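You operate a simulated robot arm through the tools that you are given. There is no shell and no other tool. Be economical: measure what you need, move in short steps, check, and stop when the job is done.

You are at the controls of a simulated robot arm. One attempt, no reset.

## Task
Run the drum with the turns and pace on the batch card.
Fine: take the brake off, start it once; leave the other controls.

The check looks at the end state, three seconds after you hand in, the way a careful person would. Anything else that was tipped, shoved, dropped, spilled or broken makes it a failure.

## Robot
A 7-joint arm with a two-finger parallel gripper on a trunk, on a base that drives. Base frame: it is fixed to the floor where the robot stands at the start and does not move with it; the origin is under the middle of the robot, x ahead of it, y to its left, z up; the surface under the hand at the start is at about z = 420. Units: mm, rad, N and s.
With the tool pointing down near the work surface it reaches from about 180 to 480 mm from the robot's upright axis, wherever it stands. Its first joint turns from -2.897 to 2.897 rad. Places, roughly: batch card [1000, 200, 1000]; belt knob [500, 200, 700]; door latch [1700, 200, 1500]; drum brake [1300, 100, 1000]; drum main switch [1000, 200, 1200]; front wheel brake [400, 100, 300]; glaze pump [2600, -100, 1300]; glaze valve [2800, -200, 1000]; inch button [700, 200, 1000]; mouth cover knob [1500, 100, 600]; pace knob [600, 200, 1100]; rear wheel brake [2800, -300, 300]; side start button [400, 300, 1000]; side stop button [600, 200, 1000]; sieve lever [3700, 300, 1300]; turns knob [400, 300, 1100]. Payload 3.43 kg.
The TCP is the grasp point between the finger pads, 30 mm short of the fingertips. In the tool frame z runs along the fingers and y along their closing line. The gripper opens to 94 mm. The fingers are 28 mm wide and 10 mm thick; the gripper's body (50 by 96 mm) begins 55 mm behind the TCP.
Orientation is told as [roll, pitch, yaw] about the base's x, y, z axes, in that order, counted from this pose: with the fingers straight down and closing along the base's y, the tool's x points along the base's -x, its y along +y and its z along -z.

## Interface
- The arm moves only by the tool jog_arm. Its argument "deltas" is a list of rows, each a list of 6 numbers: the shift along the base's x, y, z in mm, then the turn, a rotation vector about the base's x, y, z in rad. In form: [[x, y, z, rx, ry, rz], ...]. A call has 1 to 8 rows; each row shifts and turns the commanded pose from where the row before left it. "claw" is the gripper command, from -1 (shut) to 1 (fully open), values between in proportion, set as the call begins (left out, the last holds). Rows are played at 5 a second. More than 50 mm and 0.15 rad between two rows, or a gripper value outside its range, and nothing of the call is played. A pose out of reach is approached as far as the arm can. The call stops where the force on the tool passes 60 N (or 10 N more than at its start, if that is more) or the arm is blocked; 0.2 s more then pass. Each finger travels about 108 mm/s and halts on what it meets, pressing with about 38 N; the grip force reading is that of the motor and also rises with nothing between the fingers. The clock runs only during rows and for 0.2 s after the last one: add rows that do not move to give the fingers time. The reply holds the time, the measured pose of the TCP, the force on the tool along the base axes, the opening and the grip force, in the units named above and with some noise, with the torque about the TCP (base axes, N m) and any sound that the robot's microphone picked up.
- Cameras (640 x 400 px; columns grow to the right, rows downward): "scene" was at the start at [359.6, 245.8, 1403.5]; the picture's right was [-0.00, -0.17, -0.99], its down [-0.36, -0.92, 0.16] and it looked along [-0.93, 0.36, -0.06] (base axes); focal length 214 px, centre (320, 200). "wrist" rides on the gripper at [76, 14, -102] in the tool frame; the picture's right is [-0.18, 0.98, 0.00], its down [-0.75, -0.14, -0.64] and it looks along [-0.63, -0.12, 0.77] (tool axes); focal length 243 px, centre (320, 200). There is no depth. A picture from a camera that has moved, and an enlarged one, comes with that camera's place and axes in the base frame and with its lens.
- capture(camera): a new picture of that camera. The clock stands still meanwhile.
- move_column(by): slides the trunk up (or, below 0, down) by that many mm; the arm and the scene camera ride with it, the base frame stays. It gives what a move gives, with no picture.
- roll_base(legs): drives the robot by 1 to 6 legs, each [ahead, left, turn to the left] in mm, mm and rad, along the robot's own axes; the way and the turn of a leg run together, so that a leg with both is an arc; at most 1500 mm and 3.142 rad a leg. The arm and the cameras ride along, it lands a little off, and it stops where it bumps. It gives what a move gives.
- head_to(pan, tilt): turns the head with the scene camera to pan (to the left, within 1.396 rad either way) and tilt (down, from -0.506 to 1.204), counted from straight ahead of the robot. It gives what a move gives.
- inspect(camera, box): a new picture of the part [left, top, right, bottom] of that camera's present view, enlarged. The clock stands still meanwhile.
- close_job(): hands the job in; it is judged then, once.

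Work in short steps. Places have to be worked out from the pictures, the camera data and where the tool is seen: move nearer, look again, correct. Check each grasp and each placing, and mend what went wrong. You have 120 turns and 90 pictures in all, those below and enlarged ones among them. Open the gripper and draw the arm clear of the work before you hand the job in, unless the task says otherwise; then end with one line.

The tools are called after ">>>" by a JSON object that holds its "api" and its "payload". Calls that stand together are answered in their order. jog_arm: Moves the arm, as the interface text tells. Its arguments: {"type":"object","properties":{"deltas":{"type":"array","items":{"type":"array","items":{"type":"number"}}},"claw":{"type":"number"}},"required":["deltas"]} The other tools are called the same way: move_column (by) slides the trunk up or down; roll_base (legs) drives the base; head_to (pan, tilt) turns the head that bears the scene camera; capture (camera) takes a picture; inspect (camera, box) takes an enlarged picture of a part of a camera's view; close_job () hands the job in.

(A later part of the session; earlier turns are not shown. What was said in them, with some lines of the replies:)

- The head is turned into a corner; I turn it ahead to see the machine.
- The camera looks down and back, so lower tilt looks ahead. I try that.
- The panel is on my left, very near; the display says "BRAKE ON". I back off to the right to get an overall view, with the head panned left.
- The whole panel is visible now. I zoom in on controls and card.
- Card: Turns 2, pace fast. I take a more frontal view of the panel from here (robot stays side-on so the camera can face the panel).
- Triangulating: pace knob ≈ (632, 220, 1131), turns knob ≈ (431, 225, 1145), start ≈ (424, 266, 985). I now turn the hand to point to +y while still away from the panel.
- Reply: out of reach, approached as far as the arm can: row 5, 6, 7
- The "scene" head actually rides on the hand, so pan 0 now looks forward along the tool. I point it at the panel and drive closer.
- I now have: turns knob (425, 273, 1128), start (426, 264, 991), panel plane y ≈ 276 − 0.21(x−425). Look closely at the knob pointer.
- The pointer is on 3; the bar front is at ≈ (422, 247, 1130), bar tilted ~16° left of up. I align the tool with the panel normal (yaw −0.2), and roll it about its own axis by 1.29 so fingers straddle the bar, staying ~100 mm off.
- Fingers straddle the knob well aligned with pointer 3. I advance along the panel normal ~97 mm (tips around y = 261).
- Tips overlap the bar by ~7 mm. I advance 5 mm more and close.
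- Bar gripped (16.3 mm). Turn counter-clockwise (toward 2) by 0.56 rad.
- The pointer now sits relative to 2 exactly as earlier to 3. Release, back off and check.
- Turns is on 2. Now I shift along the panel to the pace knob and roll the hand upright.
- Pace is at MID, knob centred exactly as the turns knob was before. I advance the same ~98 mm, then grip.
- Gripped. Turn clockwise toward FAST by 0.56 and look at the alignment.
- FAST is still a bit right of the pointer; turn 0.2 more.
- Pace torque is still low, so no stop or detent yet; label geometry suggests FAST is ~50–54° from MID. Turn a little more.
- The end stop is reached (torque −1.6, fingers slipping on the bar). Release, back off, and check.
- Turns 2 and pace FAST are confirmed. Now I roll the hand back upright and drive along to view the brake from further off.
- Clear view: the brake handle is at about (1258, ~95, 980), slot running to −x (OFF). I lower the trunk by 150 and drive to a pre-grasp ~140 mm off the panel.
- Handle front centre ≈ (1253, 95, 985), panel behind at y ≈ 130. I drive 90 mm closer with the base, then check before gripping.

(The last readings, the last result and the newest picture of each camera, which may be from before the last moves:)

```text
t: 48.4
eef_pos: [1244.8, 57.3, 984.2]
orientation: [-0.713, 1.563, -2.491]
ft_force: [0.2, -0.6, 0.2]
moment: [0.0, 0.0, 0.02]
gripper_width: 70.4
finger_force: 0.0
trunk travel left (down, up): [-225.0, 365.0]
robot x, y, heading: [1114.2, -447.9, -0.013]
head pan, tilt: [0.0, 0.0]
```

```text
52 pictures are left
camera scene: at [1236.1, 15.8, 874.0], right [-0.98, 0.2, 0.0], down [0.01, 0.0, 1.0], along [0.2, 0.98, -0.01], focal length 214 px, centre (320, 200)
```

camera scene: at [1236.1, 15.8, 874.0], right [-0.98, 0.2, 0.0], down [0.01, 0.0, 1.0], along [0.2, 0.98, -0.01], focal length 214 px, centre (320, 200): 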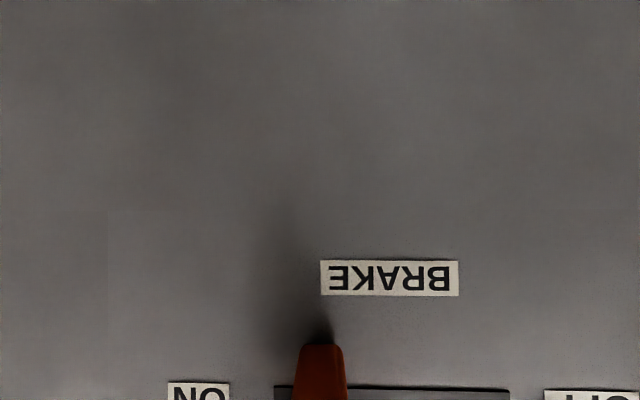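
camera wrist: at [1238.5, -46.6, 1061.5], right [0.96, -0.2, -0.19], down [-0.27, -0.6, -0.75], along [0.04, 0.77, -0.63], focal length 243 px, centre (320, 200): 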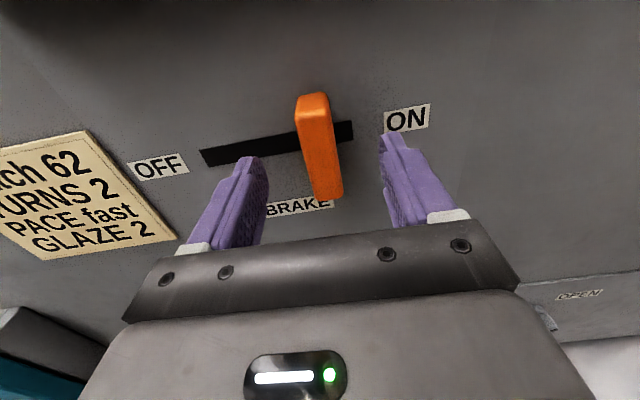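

Handle is centred between the fingers. I advance 22 mm and close.

>>> {"api": "jog_arm", "payload": {"deltas": [[2, 10, 0, 0, 0, 0], [2, 7, 0, 0, 0, 0], [1, 5, 0, 0, 0, 0], [0, 0, 0, 0, 0, 0]]}}

>>> {"api": "jog_arm", "payload": {"deltas": [[0, 0, 0, 0, 0, 0], [0, 0, 0, 0, 0, 0], [0, 0, 0, 0, 0, 0]], "claw": -1}}

>>> {"api": "capture", "payload": {"camera": "wrist"}}

```text
t: 49.4
eef_pos: [1250.0, 78.0, 985.5]
orientation: [-0.744, 1.563, -2.52]
ft_force: [-0.9, 0.1, 0.5]
moment: [-0.01, 0.02, 0.02]
gripper_width: 70.6
finger_force: 0.1
trunk travel left (down, up): [-225.0, 365.0]
robot x, y, heading: [1121.4, -449.2, -0.008]
head pan, tilt: [0.0, 0.0]
```

```text
t: 50.2
eef_pos: [1249.9, 79.2, 984.6]
orientation: [-0.629, 1.564, -2.407]
ft_force: [-0.3, 0.7, 0.5]
moment: [-0.16, -0.85, 1.0]
gripper_width: 21.8
finger_force: 44.7
trunk travel left (down, up): [-225.0, 365.0]
robot x, y, heading: [1118.8, -449.0, -0.01]
head pan, tilt: [0.0, 0.0]
```

```text
51 pictures are left
camera wrist: at [1243.1, -24.5, 1062.1], right [0.96, -0.2, -0.19], down [-0.27, -0.6, -0.75], along [0.04, 0.77, -0.63], focal length 243 px, centre (320, 200)
```

wrist: 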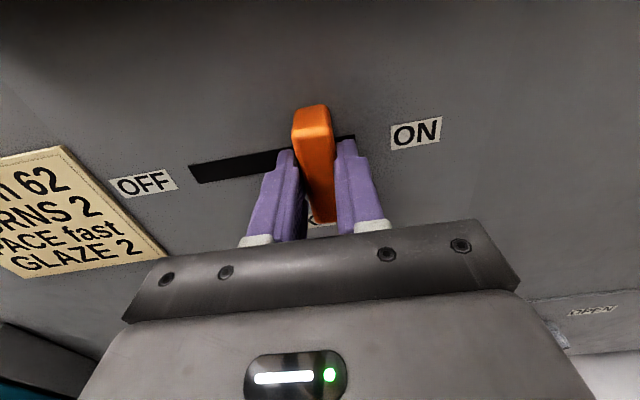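

Gripped (22 mm). Slide along the slot toward OFF.

>>> {"api": "jog_arm", "payload": {"deltas": [[-10, 2, 0, 0, 0, 0], [-10, 2, 0, 0, 0, 0], [-10, 2, 0, 0, 0, 0], [-10, 2, 0, 0, 0, 0], [-10, 2, 0, 0, 0, 0], [-10, 2, 0, 0, 0, 0], [0, 0, 0, 0, 0, 0]]}}

>>> {"api": "capture", "payload": {"camera": "wrist"}}

```text
t: 51.8
eef_pos: [1188.9, 90.6, 986.1]
orientation: [-0.664, 1.561, -2.436]
ft_force: [-3.1, -15.6, -6.5]
moment: [-0.23, -0.74, 1.01]
gripper_width: 21.9
finger_force: 44.9
trunk travel left (down, up): [-225.0, 365.0]
robot x, y, heading: [1119.6, -448.8, -0.006]
head pan, tilt: [0.0, 0.0]
```

```text
50 pictures are left
camera wrist: at [1182.3, -13.5, 1062.2], right [0.96, -0.2, -0.19], down [-0.27, -0.6, -0.75], along [0.04, 0.77, -0.64], focal length 243 px, centre (320, 200)
```

wrist: 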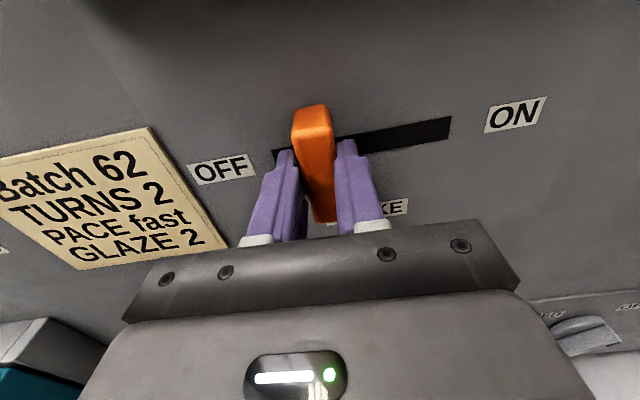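

The handle follows; ~20 mm to go. Continue to the stop.

>>> {"api": "jog_arm", "payload": {"deltas": [[-8, 1, 0, 0, 0, 0], [-6, 1, 0, 0, 0, 0], [-4, 0.5, 0, 0, 0, 0], [0, 0, 0, 0, 0, 0]]}}

>>> {"api": "capture", "payload": {"camera": "wrist"}}

```text
t: 52.8
eef_pos: [1179.3, 92.3, 985.9]
orientation: [-0.891, 1.563, -2.677]
ft_force: [35.9, -23.5, -10.3]
moment: [-0.76, -1.07, -0.11]
gripper_width: 21.8
finger_force: 44.8
trunk travel left (down, up): [-225.0, 365.0]
robot x, y, heading: [1119.4, -448.1, -0.014]
head pan, tilt: [0.0, 0.0]
```

```text
49 pictures are left
camera wrist: at [1172.3, -11.8, 1062.0], right [0.96, -0.21, -0.19], down [-0.28, -0.6, -0.75], along [0.04, 0.77, -0.63], focal length 243 px, centre (320, 200)
```

wrist: 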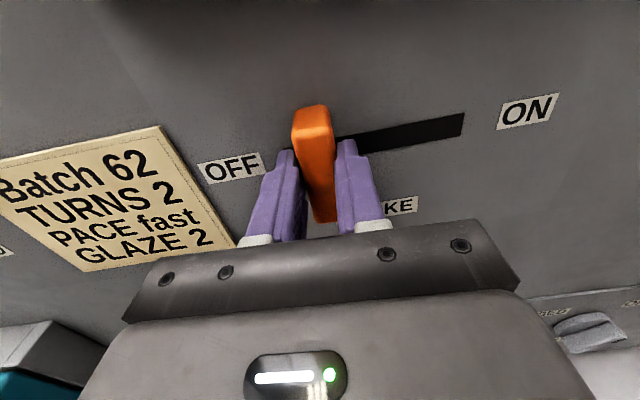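

The end stop resists (36 N) with the handle at the slot's OFF end. I release and back off.

>>> {"api": "jog_arm", "payload": {"deltas": [[4, 0, 0, 0, 0, 0], [0, 0, 0, 0, 0, 0], [0, 0, 0, 0, 0, 0]], "claw": 0.4}}

>>> {"api": "jog_arm", "payload": {"deltas": [[-4, -20, 0, 0, 0, 0], [-6, -30, 0, 0, 0, 0], [-6, -30, 0, 0, 0, 0], [-6, -30, 0, 0, 0, 0], [0, 0, 0, 0, 0, 0]]}}

>>> {"api": "roll_base", "payload": {"legs": [[0, -150, 0], [-450, 0, 0]]}}

>>> {"api": "capture", "payload": {"camera": "scene"}}

>>> {"api": "capture", "payload": {"camera": "wrist"}}

```text
t: 53.6
eef_pos: [1175.9, 94.0, 985.7]
orientation: [-0.798, 1.563, -2.573]
ft_force: [-0.5, -0.3, 0.4]
moment: [0.01, 0.03, 0.0]
gripper_width: 65.8
finger_force: 0.1
trunk travel left (down, up): [-225.0, 365.0]
robot x, y, heading: [1118.1, -448.9, -0.011]
head pan, tilt: [0.0, 0.0]
```

```text
t: 54.8
eef_pos: [1155.1, -17.8, 983.2]
orientation: [-0.702, 1.566, -2.482]
ft_force: [0.0, 0.6, 0.4]
moment: [-0.01, 0.01, 0.02]
gripper_width: 65.7
finger_force: 0.1
trunk travel left (down, up): [-225.0, 365.0]
robot x, y, heading: [1117.8, -448.1, -0.014]
head pan, tilt: [0.0, 0.0]
```

```text
t: 58.4
eef_pos: [702.8, -159.5, 983.8]
orientation: [-0.718, 1.565, -2.49]
ft_force: [0.6, 0.4, 0.6]
moment: [0.0, 0.0, 0.01]
gripper_width: 65.8
finger_force: 0.1
trunk travel left (down, up): [-225.0, 365.0]
robot x, y, heading: [669.9, -590.4, -0.004]
head pan, tilt: [0.0, 0.0]
```

```text
48 pictures are left
camera scene: at [694.0, -202.1, 873.1], right [-0.98, 0.2, 0.0], down [0.01, 0.0, 1.0], along [0.2, 0.98, -0.01], focal length 214 px, centre (320, 200)
```

scene: 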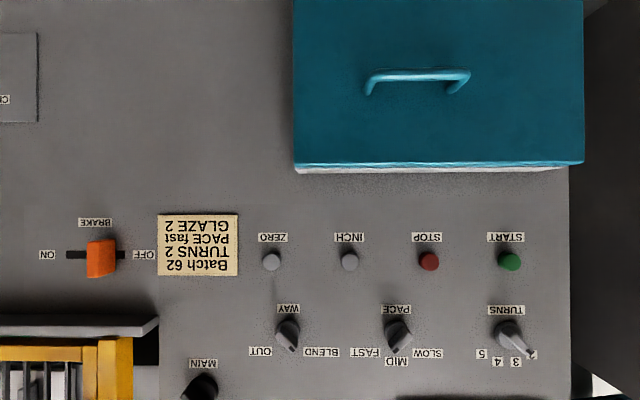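

```text
47 pictures are left
camera wrist: at [696.8, -264.4, 1060.6], right [0.96, -0.2, -0.19], down [-0.27, -0.6, -0.75], along [0.03, 0.77, -0.63], focal length 243 px, centre (320, 200)
```

wrist: 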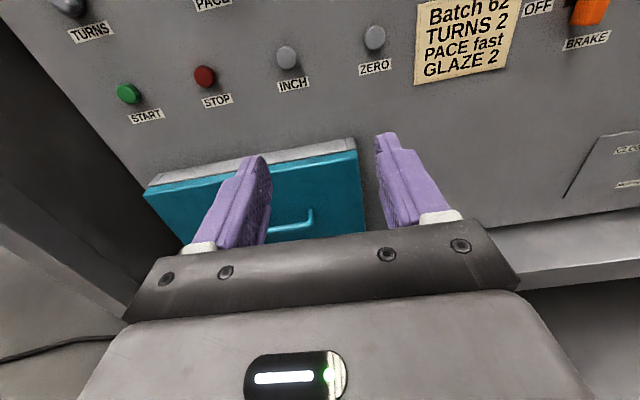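

Zoom on the brake, then I'll look at the display for brake status.

>>> {"api": "inspect", "payload": {"camera": "scene", "box": [30, 200, 180, 300]}}

>>> {"api": "move_column", "payload": {"by": 150}}

>>> {"api": "roll_base", "payload": {"legs": [[-215, 0, 0]]}}

>>> {"api": "capture", "payload": {"camera": "scene"}}

```text
4.00 times, centred on (105, 250) of scene
camera zoom: at [694.0, -202.1, 873.1], right [-0.98, 0.2, 0.0], down [0.01, 0.0, 1.0], along [0.2, 0.98, -0.01], focal length 858 px, centre (1180, 0)
```

zoom: 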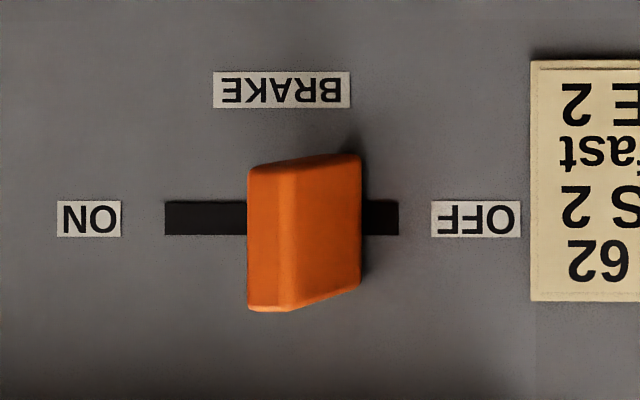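

```text
t: 60.2
eef_pos: [703.2, -161.1, 1134.3]
orientation: [-0.707, 1.564, -2.478]
ft_force: [-0.2, -0.5, -0.4]
moment: [-0.02, 0.04, 0.04]
gripper_width: 65.8
finger_force: 0.1
trunk travel left (down, up): [-375.0, 215.0]
robot x, y, heading: [673.3, -595.4, -0.005]
head pan, tilt: [0.0, 0.0]
```

```text
t: 61.9
eef_pos: [482.1, -160.1, 1133.1]
orientation: [-0.657, 1.563, -2.427]
ft_force: [-0.3, 0.0, -0.1]
moment: [-0.02, -0.02, 0.01]
gripper_width: 65.7
finger_force: 0.1
trunk travel left (down, up): [-375.0, 215.0]
robot x, y, heading: [450.5, -595.1, -0.001]
head pan, tilt: [0.0, 0.0]
```

```text
45 pictures are left
camera scene: at [474.1, -200.9, 1023.1], right [-0.98, 0.2, 0.0], down [0.01, 0.0, 1.0], along [0.2, 0.98, -0.01], focal length 214 px, centre (320, 200)
```

scene: 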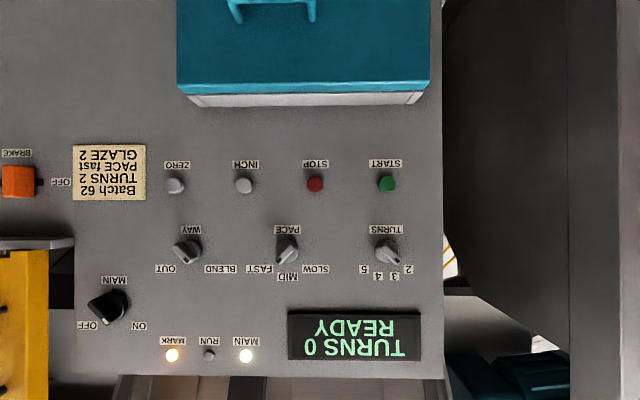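

The display reads "TURNS 0 / READY": brake off and everything set. Now for START at (426, 264, 991): close fingers, lower, roll the hand sideways to keep the head off the teal box, and drive closer.

>>> {"api": "jog_arm", "payload": {"deltas": [[0, 0, 0, -0.0305, -0.1455, 0], [0, 0, 0, -0.0305, -0.1455, 0], [0, 0, 0, -0.0305, -0.1455, 0], [0, 0, 0, -0.0305, -0.1455, 0], [0, 0, 0, -0.0305, -0.1455, 0], [0, 0, 0, -0.0305, -0.1455, 0], [0, 0, 0, -0.0305, -0.1455, 0], [0, 0, 0, -0.0305, -0.1455, 0]], "claw": -1}}

>>> {"api": "jog_arm", "payload": {"deltas": [[0, 0, 0, -0.0305, -0.1455, 0], [0, 0, 0, -0.0305, -0.1455, 0], [0, 0, 0, 0, 0, 0]]}}

>>> {"api": "move_column", "payload": {"by": -142}}

>>> {"api": "roll_base", "payload": {"legs": [[-72, 0, 0], [0, 310, 0]]}}

>>> {"api": "capture", "payload": {"camera": "wrist"}}

>>> {"api": "capture", "payload": {"camera": "scene"}}

```text
t: 63.7
eef_pos: [482.9, -159.5, 1133.9]
orientation: [1.56, 0.382, -0.211]
ft_force: [0.1, 0.2, 0.1]
moment: [0.0, -0.03, 0.03]
gripper_width: 0.0
finger_force: 33.2
trunk travel left (down, up): [-375.0, 215.0]
robot x, y, heading: [451.1, -592.5, -0.001]
head pan, tilt: [0.0, 0.0]
```

```text
t: 64.5
eef_pos: [483.7, -159.1, 1134.0]
orientation: [1.562, 0.086, -0.211]
ft_force: [-0.1, -0.6, 0.2]
moment: [0.03, 0.03, 0.0]
gripper_width: 0.0
finger_force: 33.0
trunk travel left (down, up): [-375.0, 215.0]
robot x, y, heading: [450.4, -594.0, -0.009]
head pan, tilt: [0.0, 0.0]
```

```text
t: 66.2
eef_pos: [484.4, -160.0, 990.9]
orientation: [1.562, 0.088, -0.212]
ft_force: [1.2, -0.4, -0.2]
moment: [0.03, -0.03, 0.0]
gripper_width: 0.0
finger_force: 33.5
trunk travel left (down, up): [-233.0, 357.0]
robot x, y, heading: [452.0, -590.6, -0.006]
head pan, tilt: [0.0, 0.0]
```

```text
t: 68.9
eef_pos: [409.1, 151.8, 992.2]
orientation: [1.562, 0.09, -0.212]
ft_force: [-0.3, -0.4, -0.2]
moment: [0.01, -0.01, -0.02]
gripper_width: 0.1
finger_force: 32.6
trunk travel left (down, up): [-233.0, 357.0]
robot x, y, heading: [379.5, -281.4, -0.002]
head pan, tilt: [0.0, 0.0]
```

```text
44 pictures are left
camera wrist: at [315.7, 67.0, 1013.1], right [0.27, -0.05, 0.96], down [0.59, -0.78, -0.2], along [0.76, 0.62, -0.18], focal length 243 px, centre (320, 200)
```

wrist: 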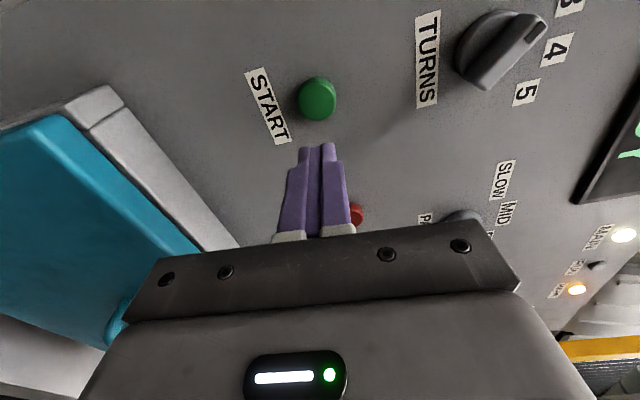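

```text
43 pictures are left
camera scene: at [508.6, 88.6, 980.9], right [-0.09, 0.01, -1.0], down [-0.97, 0.21, 0.09], along [0.21, 0.98, -0.01], focal length 214 px, centre (320, 200)
```

scene: 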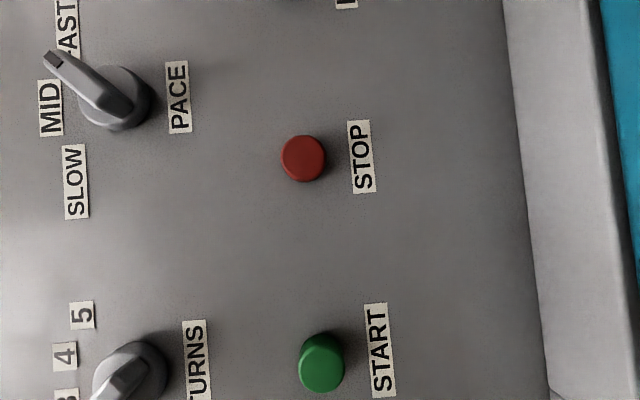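

START's face is at ≈ (424, 267, 990). I move the closed fingertips to just before it.

>>> {"api": "jog_arm", "payload": {"deltas": [[-4, 15, -1, 0, 0, 0], [2, 20, -1, 0, 0, 0], [4, 20, 0, 0, 0, 0], [4, 15, 0, 0, 0, 0], [2, 6, 0, 0, 0, 0], [0, 0, 0, 0, 0, 0]]}}

>>> {"api": "head_to", "payload": {"pan": 0, "tilt": 0.5}}

>>> {"api": "capture", "payload": {"camera": "wrist"}}

>>> {"api": "capture", "payload": {"camera": "scene"}}

```text
t: 70.3
eef_pos: [417.8, 227.1, 989.1]
orientation: [1.561, 0.089, -0.212]
ft_force: [0.7, -0.5, -0.2]
moment: [-0.01, -0.01, -0.02]
gripper_width: 0.1
finger_force: 33.1
trunk travel left (down, up): [-233.0, 357.0]
robot x, y, heading: [380.9, -279.7, -0.003]
head pan, tilt: [0.0, 0.0]
```

```text
t: 71.2
eef_pos: [417.6, 226.2, 989.1]
orientation: [1.563, 0.089, -0.213]
ft_force: [-0.1, 0.2, 0.2]
moment: [-0.04, -0.05, 0.0]
gripper_width: 0.0
finger_force: 32.7
trunk travel left (down, up): [-233.0, 357.0]
robot x, y, heading: [378.5, -281.0, -0.001]
head pan, tilt: [0.0, 0.499]
```

```text
42 pictures are left
camera wrist: at [323.5, 142.1, 1010.7], right [0.27, -0.05, 0.96], down [0.59, -0.78, -0.2], along [0.76, 0.62, -0.18], focal length 243 px, centre (320, 200)
```

wrist: 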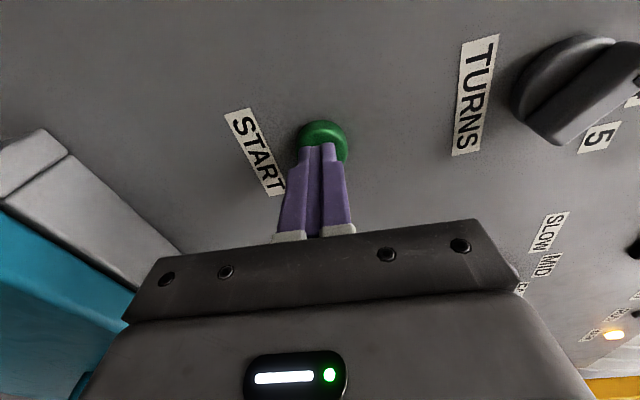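

```text
41 pictures are left
camera scene: at [471.8, 174.2, 982.5], right [-0.09, 0.01, -1.0], down [-0.96, -0.28, 0.08], along [-0.28, 0.96, 0.03], focal length 214 px, centre (320, 200)
```

scene: 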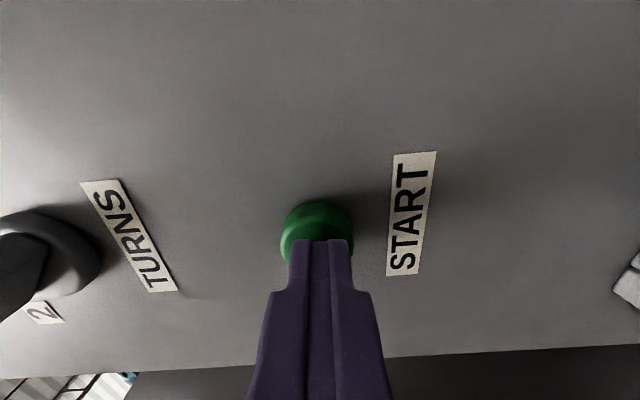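

Fingertips are centred right in front of the button. I press in small steps, watching force and sound.

>>> {"api": "jog_arm", "payload": {"deltas": [[0.6, 3, 0, 0, 0, 0], [0.6, 3, 0, 0, 0, 0], [0.6, 3, 0, 0, 0, 0], [0.6, 3, 0, 0, 0, 0]]}}

```text
t: 72.2
eef_pos: [419.1, 239.1, 989.5]
orientation: [1.561, 0.089, -0.21]
ft_force: [-2.2, -10.3, -2.1]
moment: [-0.03, 0.02, 0.09]
gripper_width: 0.1
finger_force: 33.0
trunk travel left (down, up): [-233.0, 357.0]
robot x, y, heading: [372.9, -283.1, -0.006]
head pan, tilt: [0.0, 0.499]
heard: click
```

Contact force and a click were registered; I draw back and look at the display.

>>> {"api": "jog_arm", "payload": {"deltas": [[-4, -20, 0, 0, 0, 0], [-8, -40, 0, 0, 0, 0], [-8, -40, 0, 0, 0, 0], [0, 0, 0, 0, 0, 0]]}}

>>> {"api": "roll_base", "payload": {"legs": [[0, -300, 0]]}}

>>> {"api": "head_to", "payload": {"pan": 0, "tilt": 0.2}}

>>> {"api": "capture", "payload": {"camera": "scene"}}

```text
t: 73.2
eef_pos: [399.4, 140.5, 991.3]
orientation: [1.564, 0.089, -0.21]
ft_force: [0.2, 0.2, 0.5]
moment: [-0.01, 0.0, 0.01]
gripper_width: 0.1
finger_force: 32.8
trunk travel left (down, up): [-233.0, 357.0]
robot x, y, heading: [382.9, -280.7, -0.0]
head pan, tilt: [0.0, 0.499]
```

```text
t: 75.2
eef_pos: [397.9, -159.3, 990.7]
orientation: [1.563, 0.091, -0.208]
ft_force: [0.0, -0.2, 0.0]
moment: [0.0, 0.03, 0.0]
gripper_width: 0.0
finger_force: 33.1
trunk travel left (down, up): [-233.0, 357.0]
robot x, y, heading: [373.0, -578.5, 0.0]
head pan, tilt: [0.0, 0.499]
```

```text
t: 76.0
eef_pos: [398.3, -159.0, 990.2]
orientation: [1.561, 0.089, -0.207]
ft_force: [0.1, -1.0, -0.3]
moment: [0.0, 0.0, -0.04]
gripper_width: 0.1
finger_force: 33.5
trunk travel left (down, up): [-233.0, 357.0]
robot x, y, heading: [376.5, -579.9, -0.004]
head pan, tilt: [0.0, 0.201]
```

```text
40 pictures are left
camera scene: at [479.8, -214.7, 981.9], right [-0.09, 0.01, -1.0], down [-1.0, 0.01, 0.09], along [0.01, 1.0, 0.01], focal length 214 px, centre (320, 200)
```

scene: 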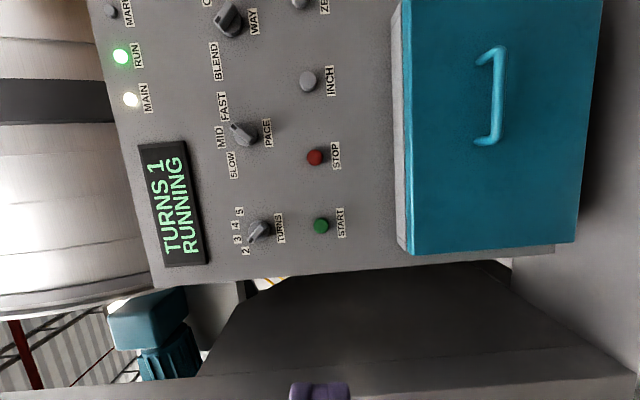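

It's running (TURNS 1). I open the gripper, let time pass, and check it finishes.

>>> {"api": "jog_arm", "payload": {"deltas": [[0, 0, 0, 0, 0, 0], [0, 0, 0, 0, 0, 0], [0, 0, 0, 0, 0, 0], [0, 0, 0, 0, 0, 0], [0, 0, 0, 0, 0, 0], [0, 0, 0, 0, 0, 0], [0, 0, 0, 0, 0, 0], [0, 0, 0, 0, 0, 0]], "claw": 1}}

>>> {"api": "jog_arm", "payload": {"deltas": [[0, 0, 0, 0, 0, 0], [0, 0, 0, 0, 0, 0], [0, 0, 0, 0, 0, 0], [0, 0, 0, 0, 0, 0], [0, 0, 0, 0, 0, 0], [0, 0, 0, 0, 0, 0], [0, 0, 0, 0, 0, 0], [0, 0, 0, 0, 0, 0]]}}

>>> {"api": "jog_arm", "payload": {"deltas": [[0, 0, 0, 0, 0, 0], [0, 0, 0, 0, 0, 0], [0, 0, 0, 0, 0, 0], [0, 0, 0, 0, 0, 0], [0, 0, 0, 0, 0, 0], [0, 0, 0, 0, 0, 0], [0, 0, 0, 0, 0, 0], [0, 0, 0, 0, 0, 0]]}}

>>> {"api": "capture", "payload": {"camera": "scene"}}

```text
t: 77.8
eef_pos: [398.0, -158.2, 990.2]
orientation: [1.564, 0.09, -0.208]
ft_force: [0.1, 0.0, 0.0]
moment: [0.02, 0.02, 0.0]
gripper_width: 94.1
finger_force: 0.0
trunk travel left (down, up): [-233.0, 357.0]
robot x, y, heading: [378.3, -578.0, 0.001]
head pan, tilt: [0.0, 0.201]
```

```text
t: 79.6
eef_pos: [398.0, -158.0, 990.8]
orientation: [1.562, 0.089, -0.209]
ft_force: [-0.7, -0.3, 0.5]
moment: [0.0, 0.0, 0.0]
gripper_width: 94.1
finger_force: 0.1
trunk travel left (down, up): [-233.0, 357.0]
robot x, y, heading: [380.1, -578.8, 0.003]
head pan, tilt: [0.0, 0.201]
```

```text
t: 81.4
eef_pos: [398.5, -156.8, 990.8]
orientation: [1.561, 0.089, -0.208]
ft_force: [-0.6, 0.3, -0.3]
moment: [0.01, 0.02, 0.03]
gripper_width: 94.3
finger_force: 0.0
trunk travel left (down, up): [-233.0, 357.0]
robot x, y, heading: [374.4, -579.4, -0.008]
head pan, tilt: [0.0, 0.201]
```

```text
39 pictures are left
camera scene: at [479.9, -214.7, 981.9], right [-0.09, 0.01, -1.0], down [-1.0, 0.01, 0.09], along [0.01, 1.0, 0.01], focal length 214 px, centre (320, 200)
```

scene: 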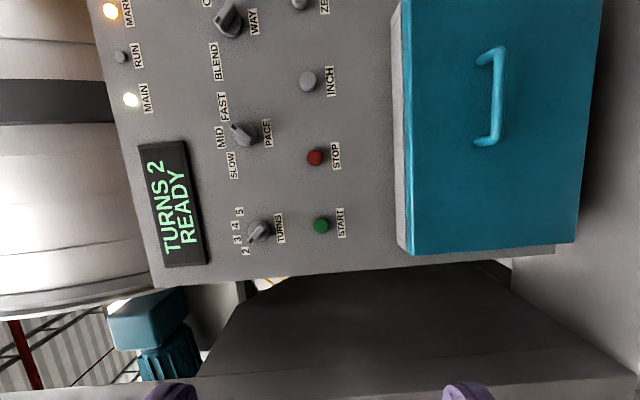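

The drum made 2 turns and stopped at the mark, showing "TURNS 2 / READY". The arm is clear with the gripper open, so I hand in.

>>> {"api": "close_job", "payload": {}}

```text
The job is handed in.
```

The drum ran the card's 2 turns at FAST after one press of START with the brake off, stopped showing "TURNS 2 / READY", and I touched no other controls.
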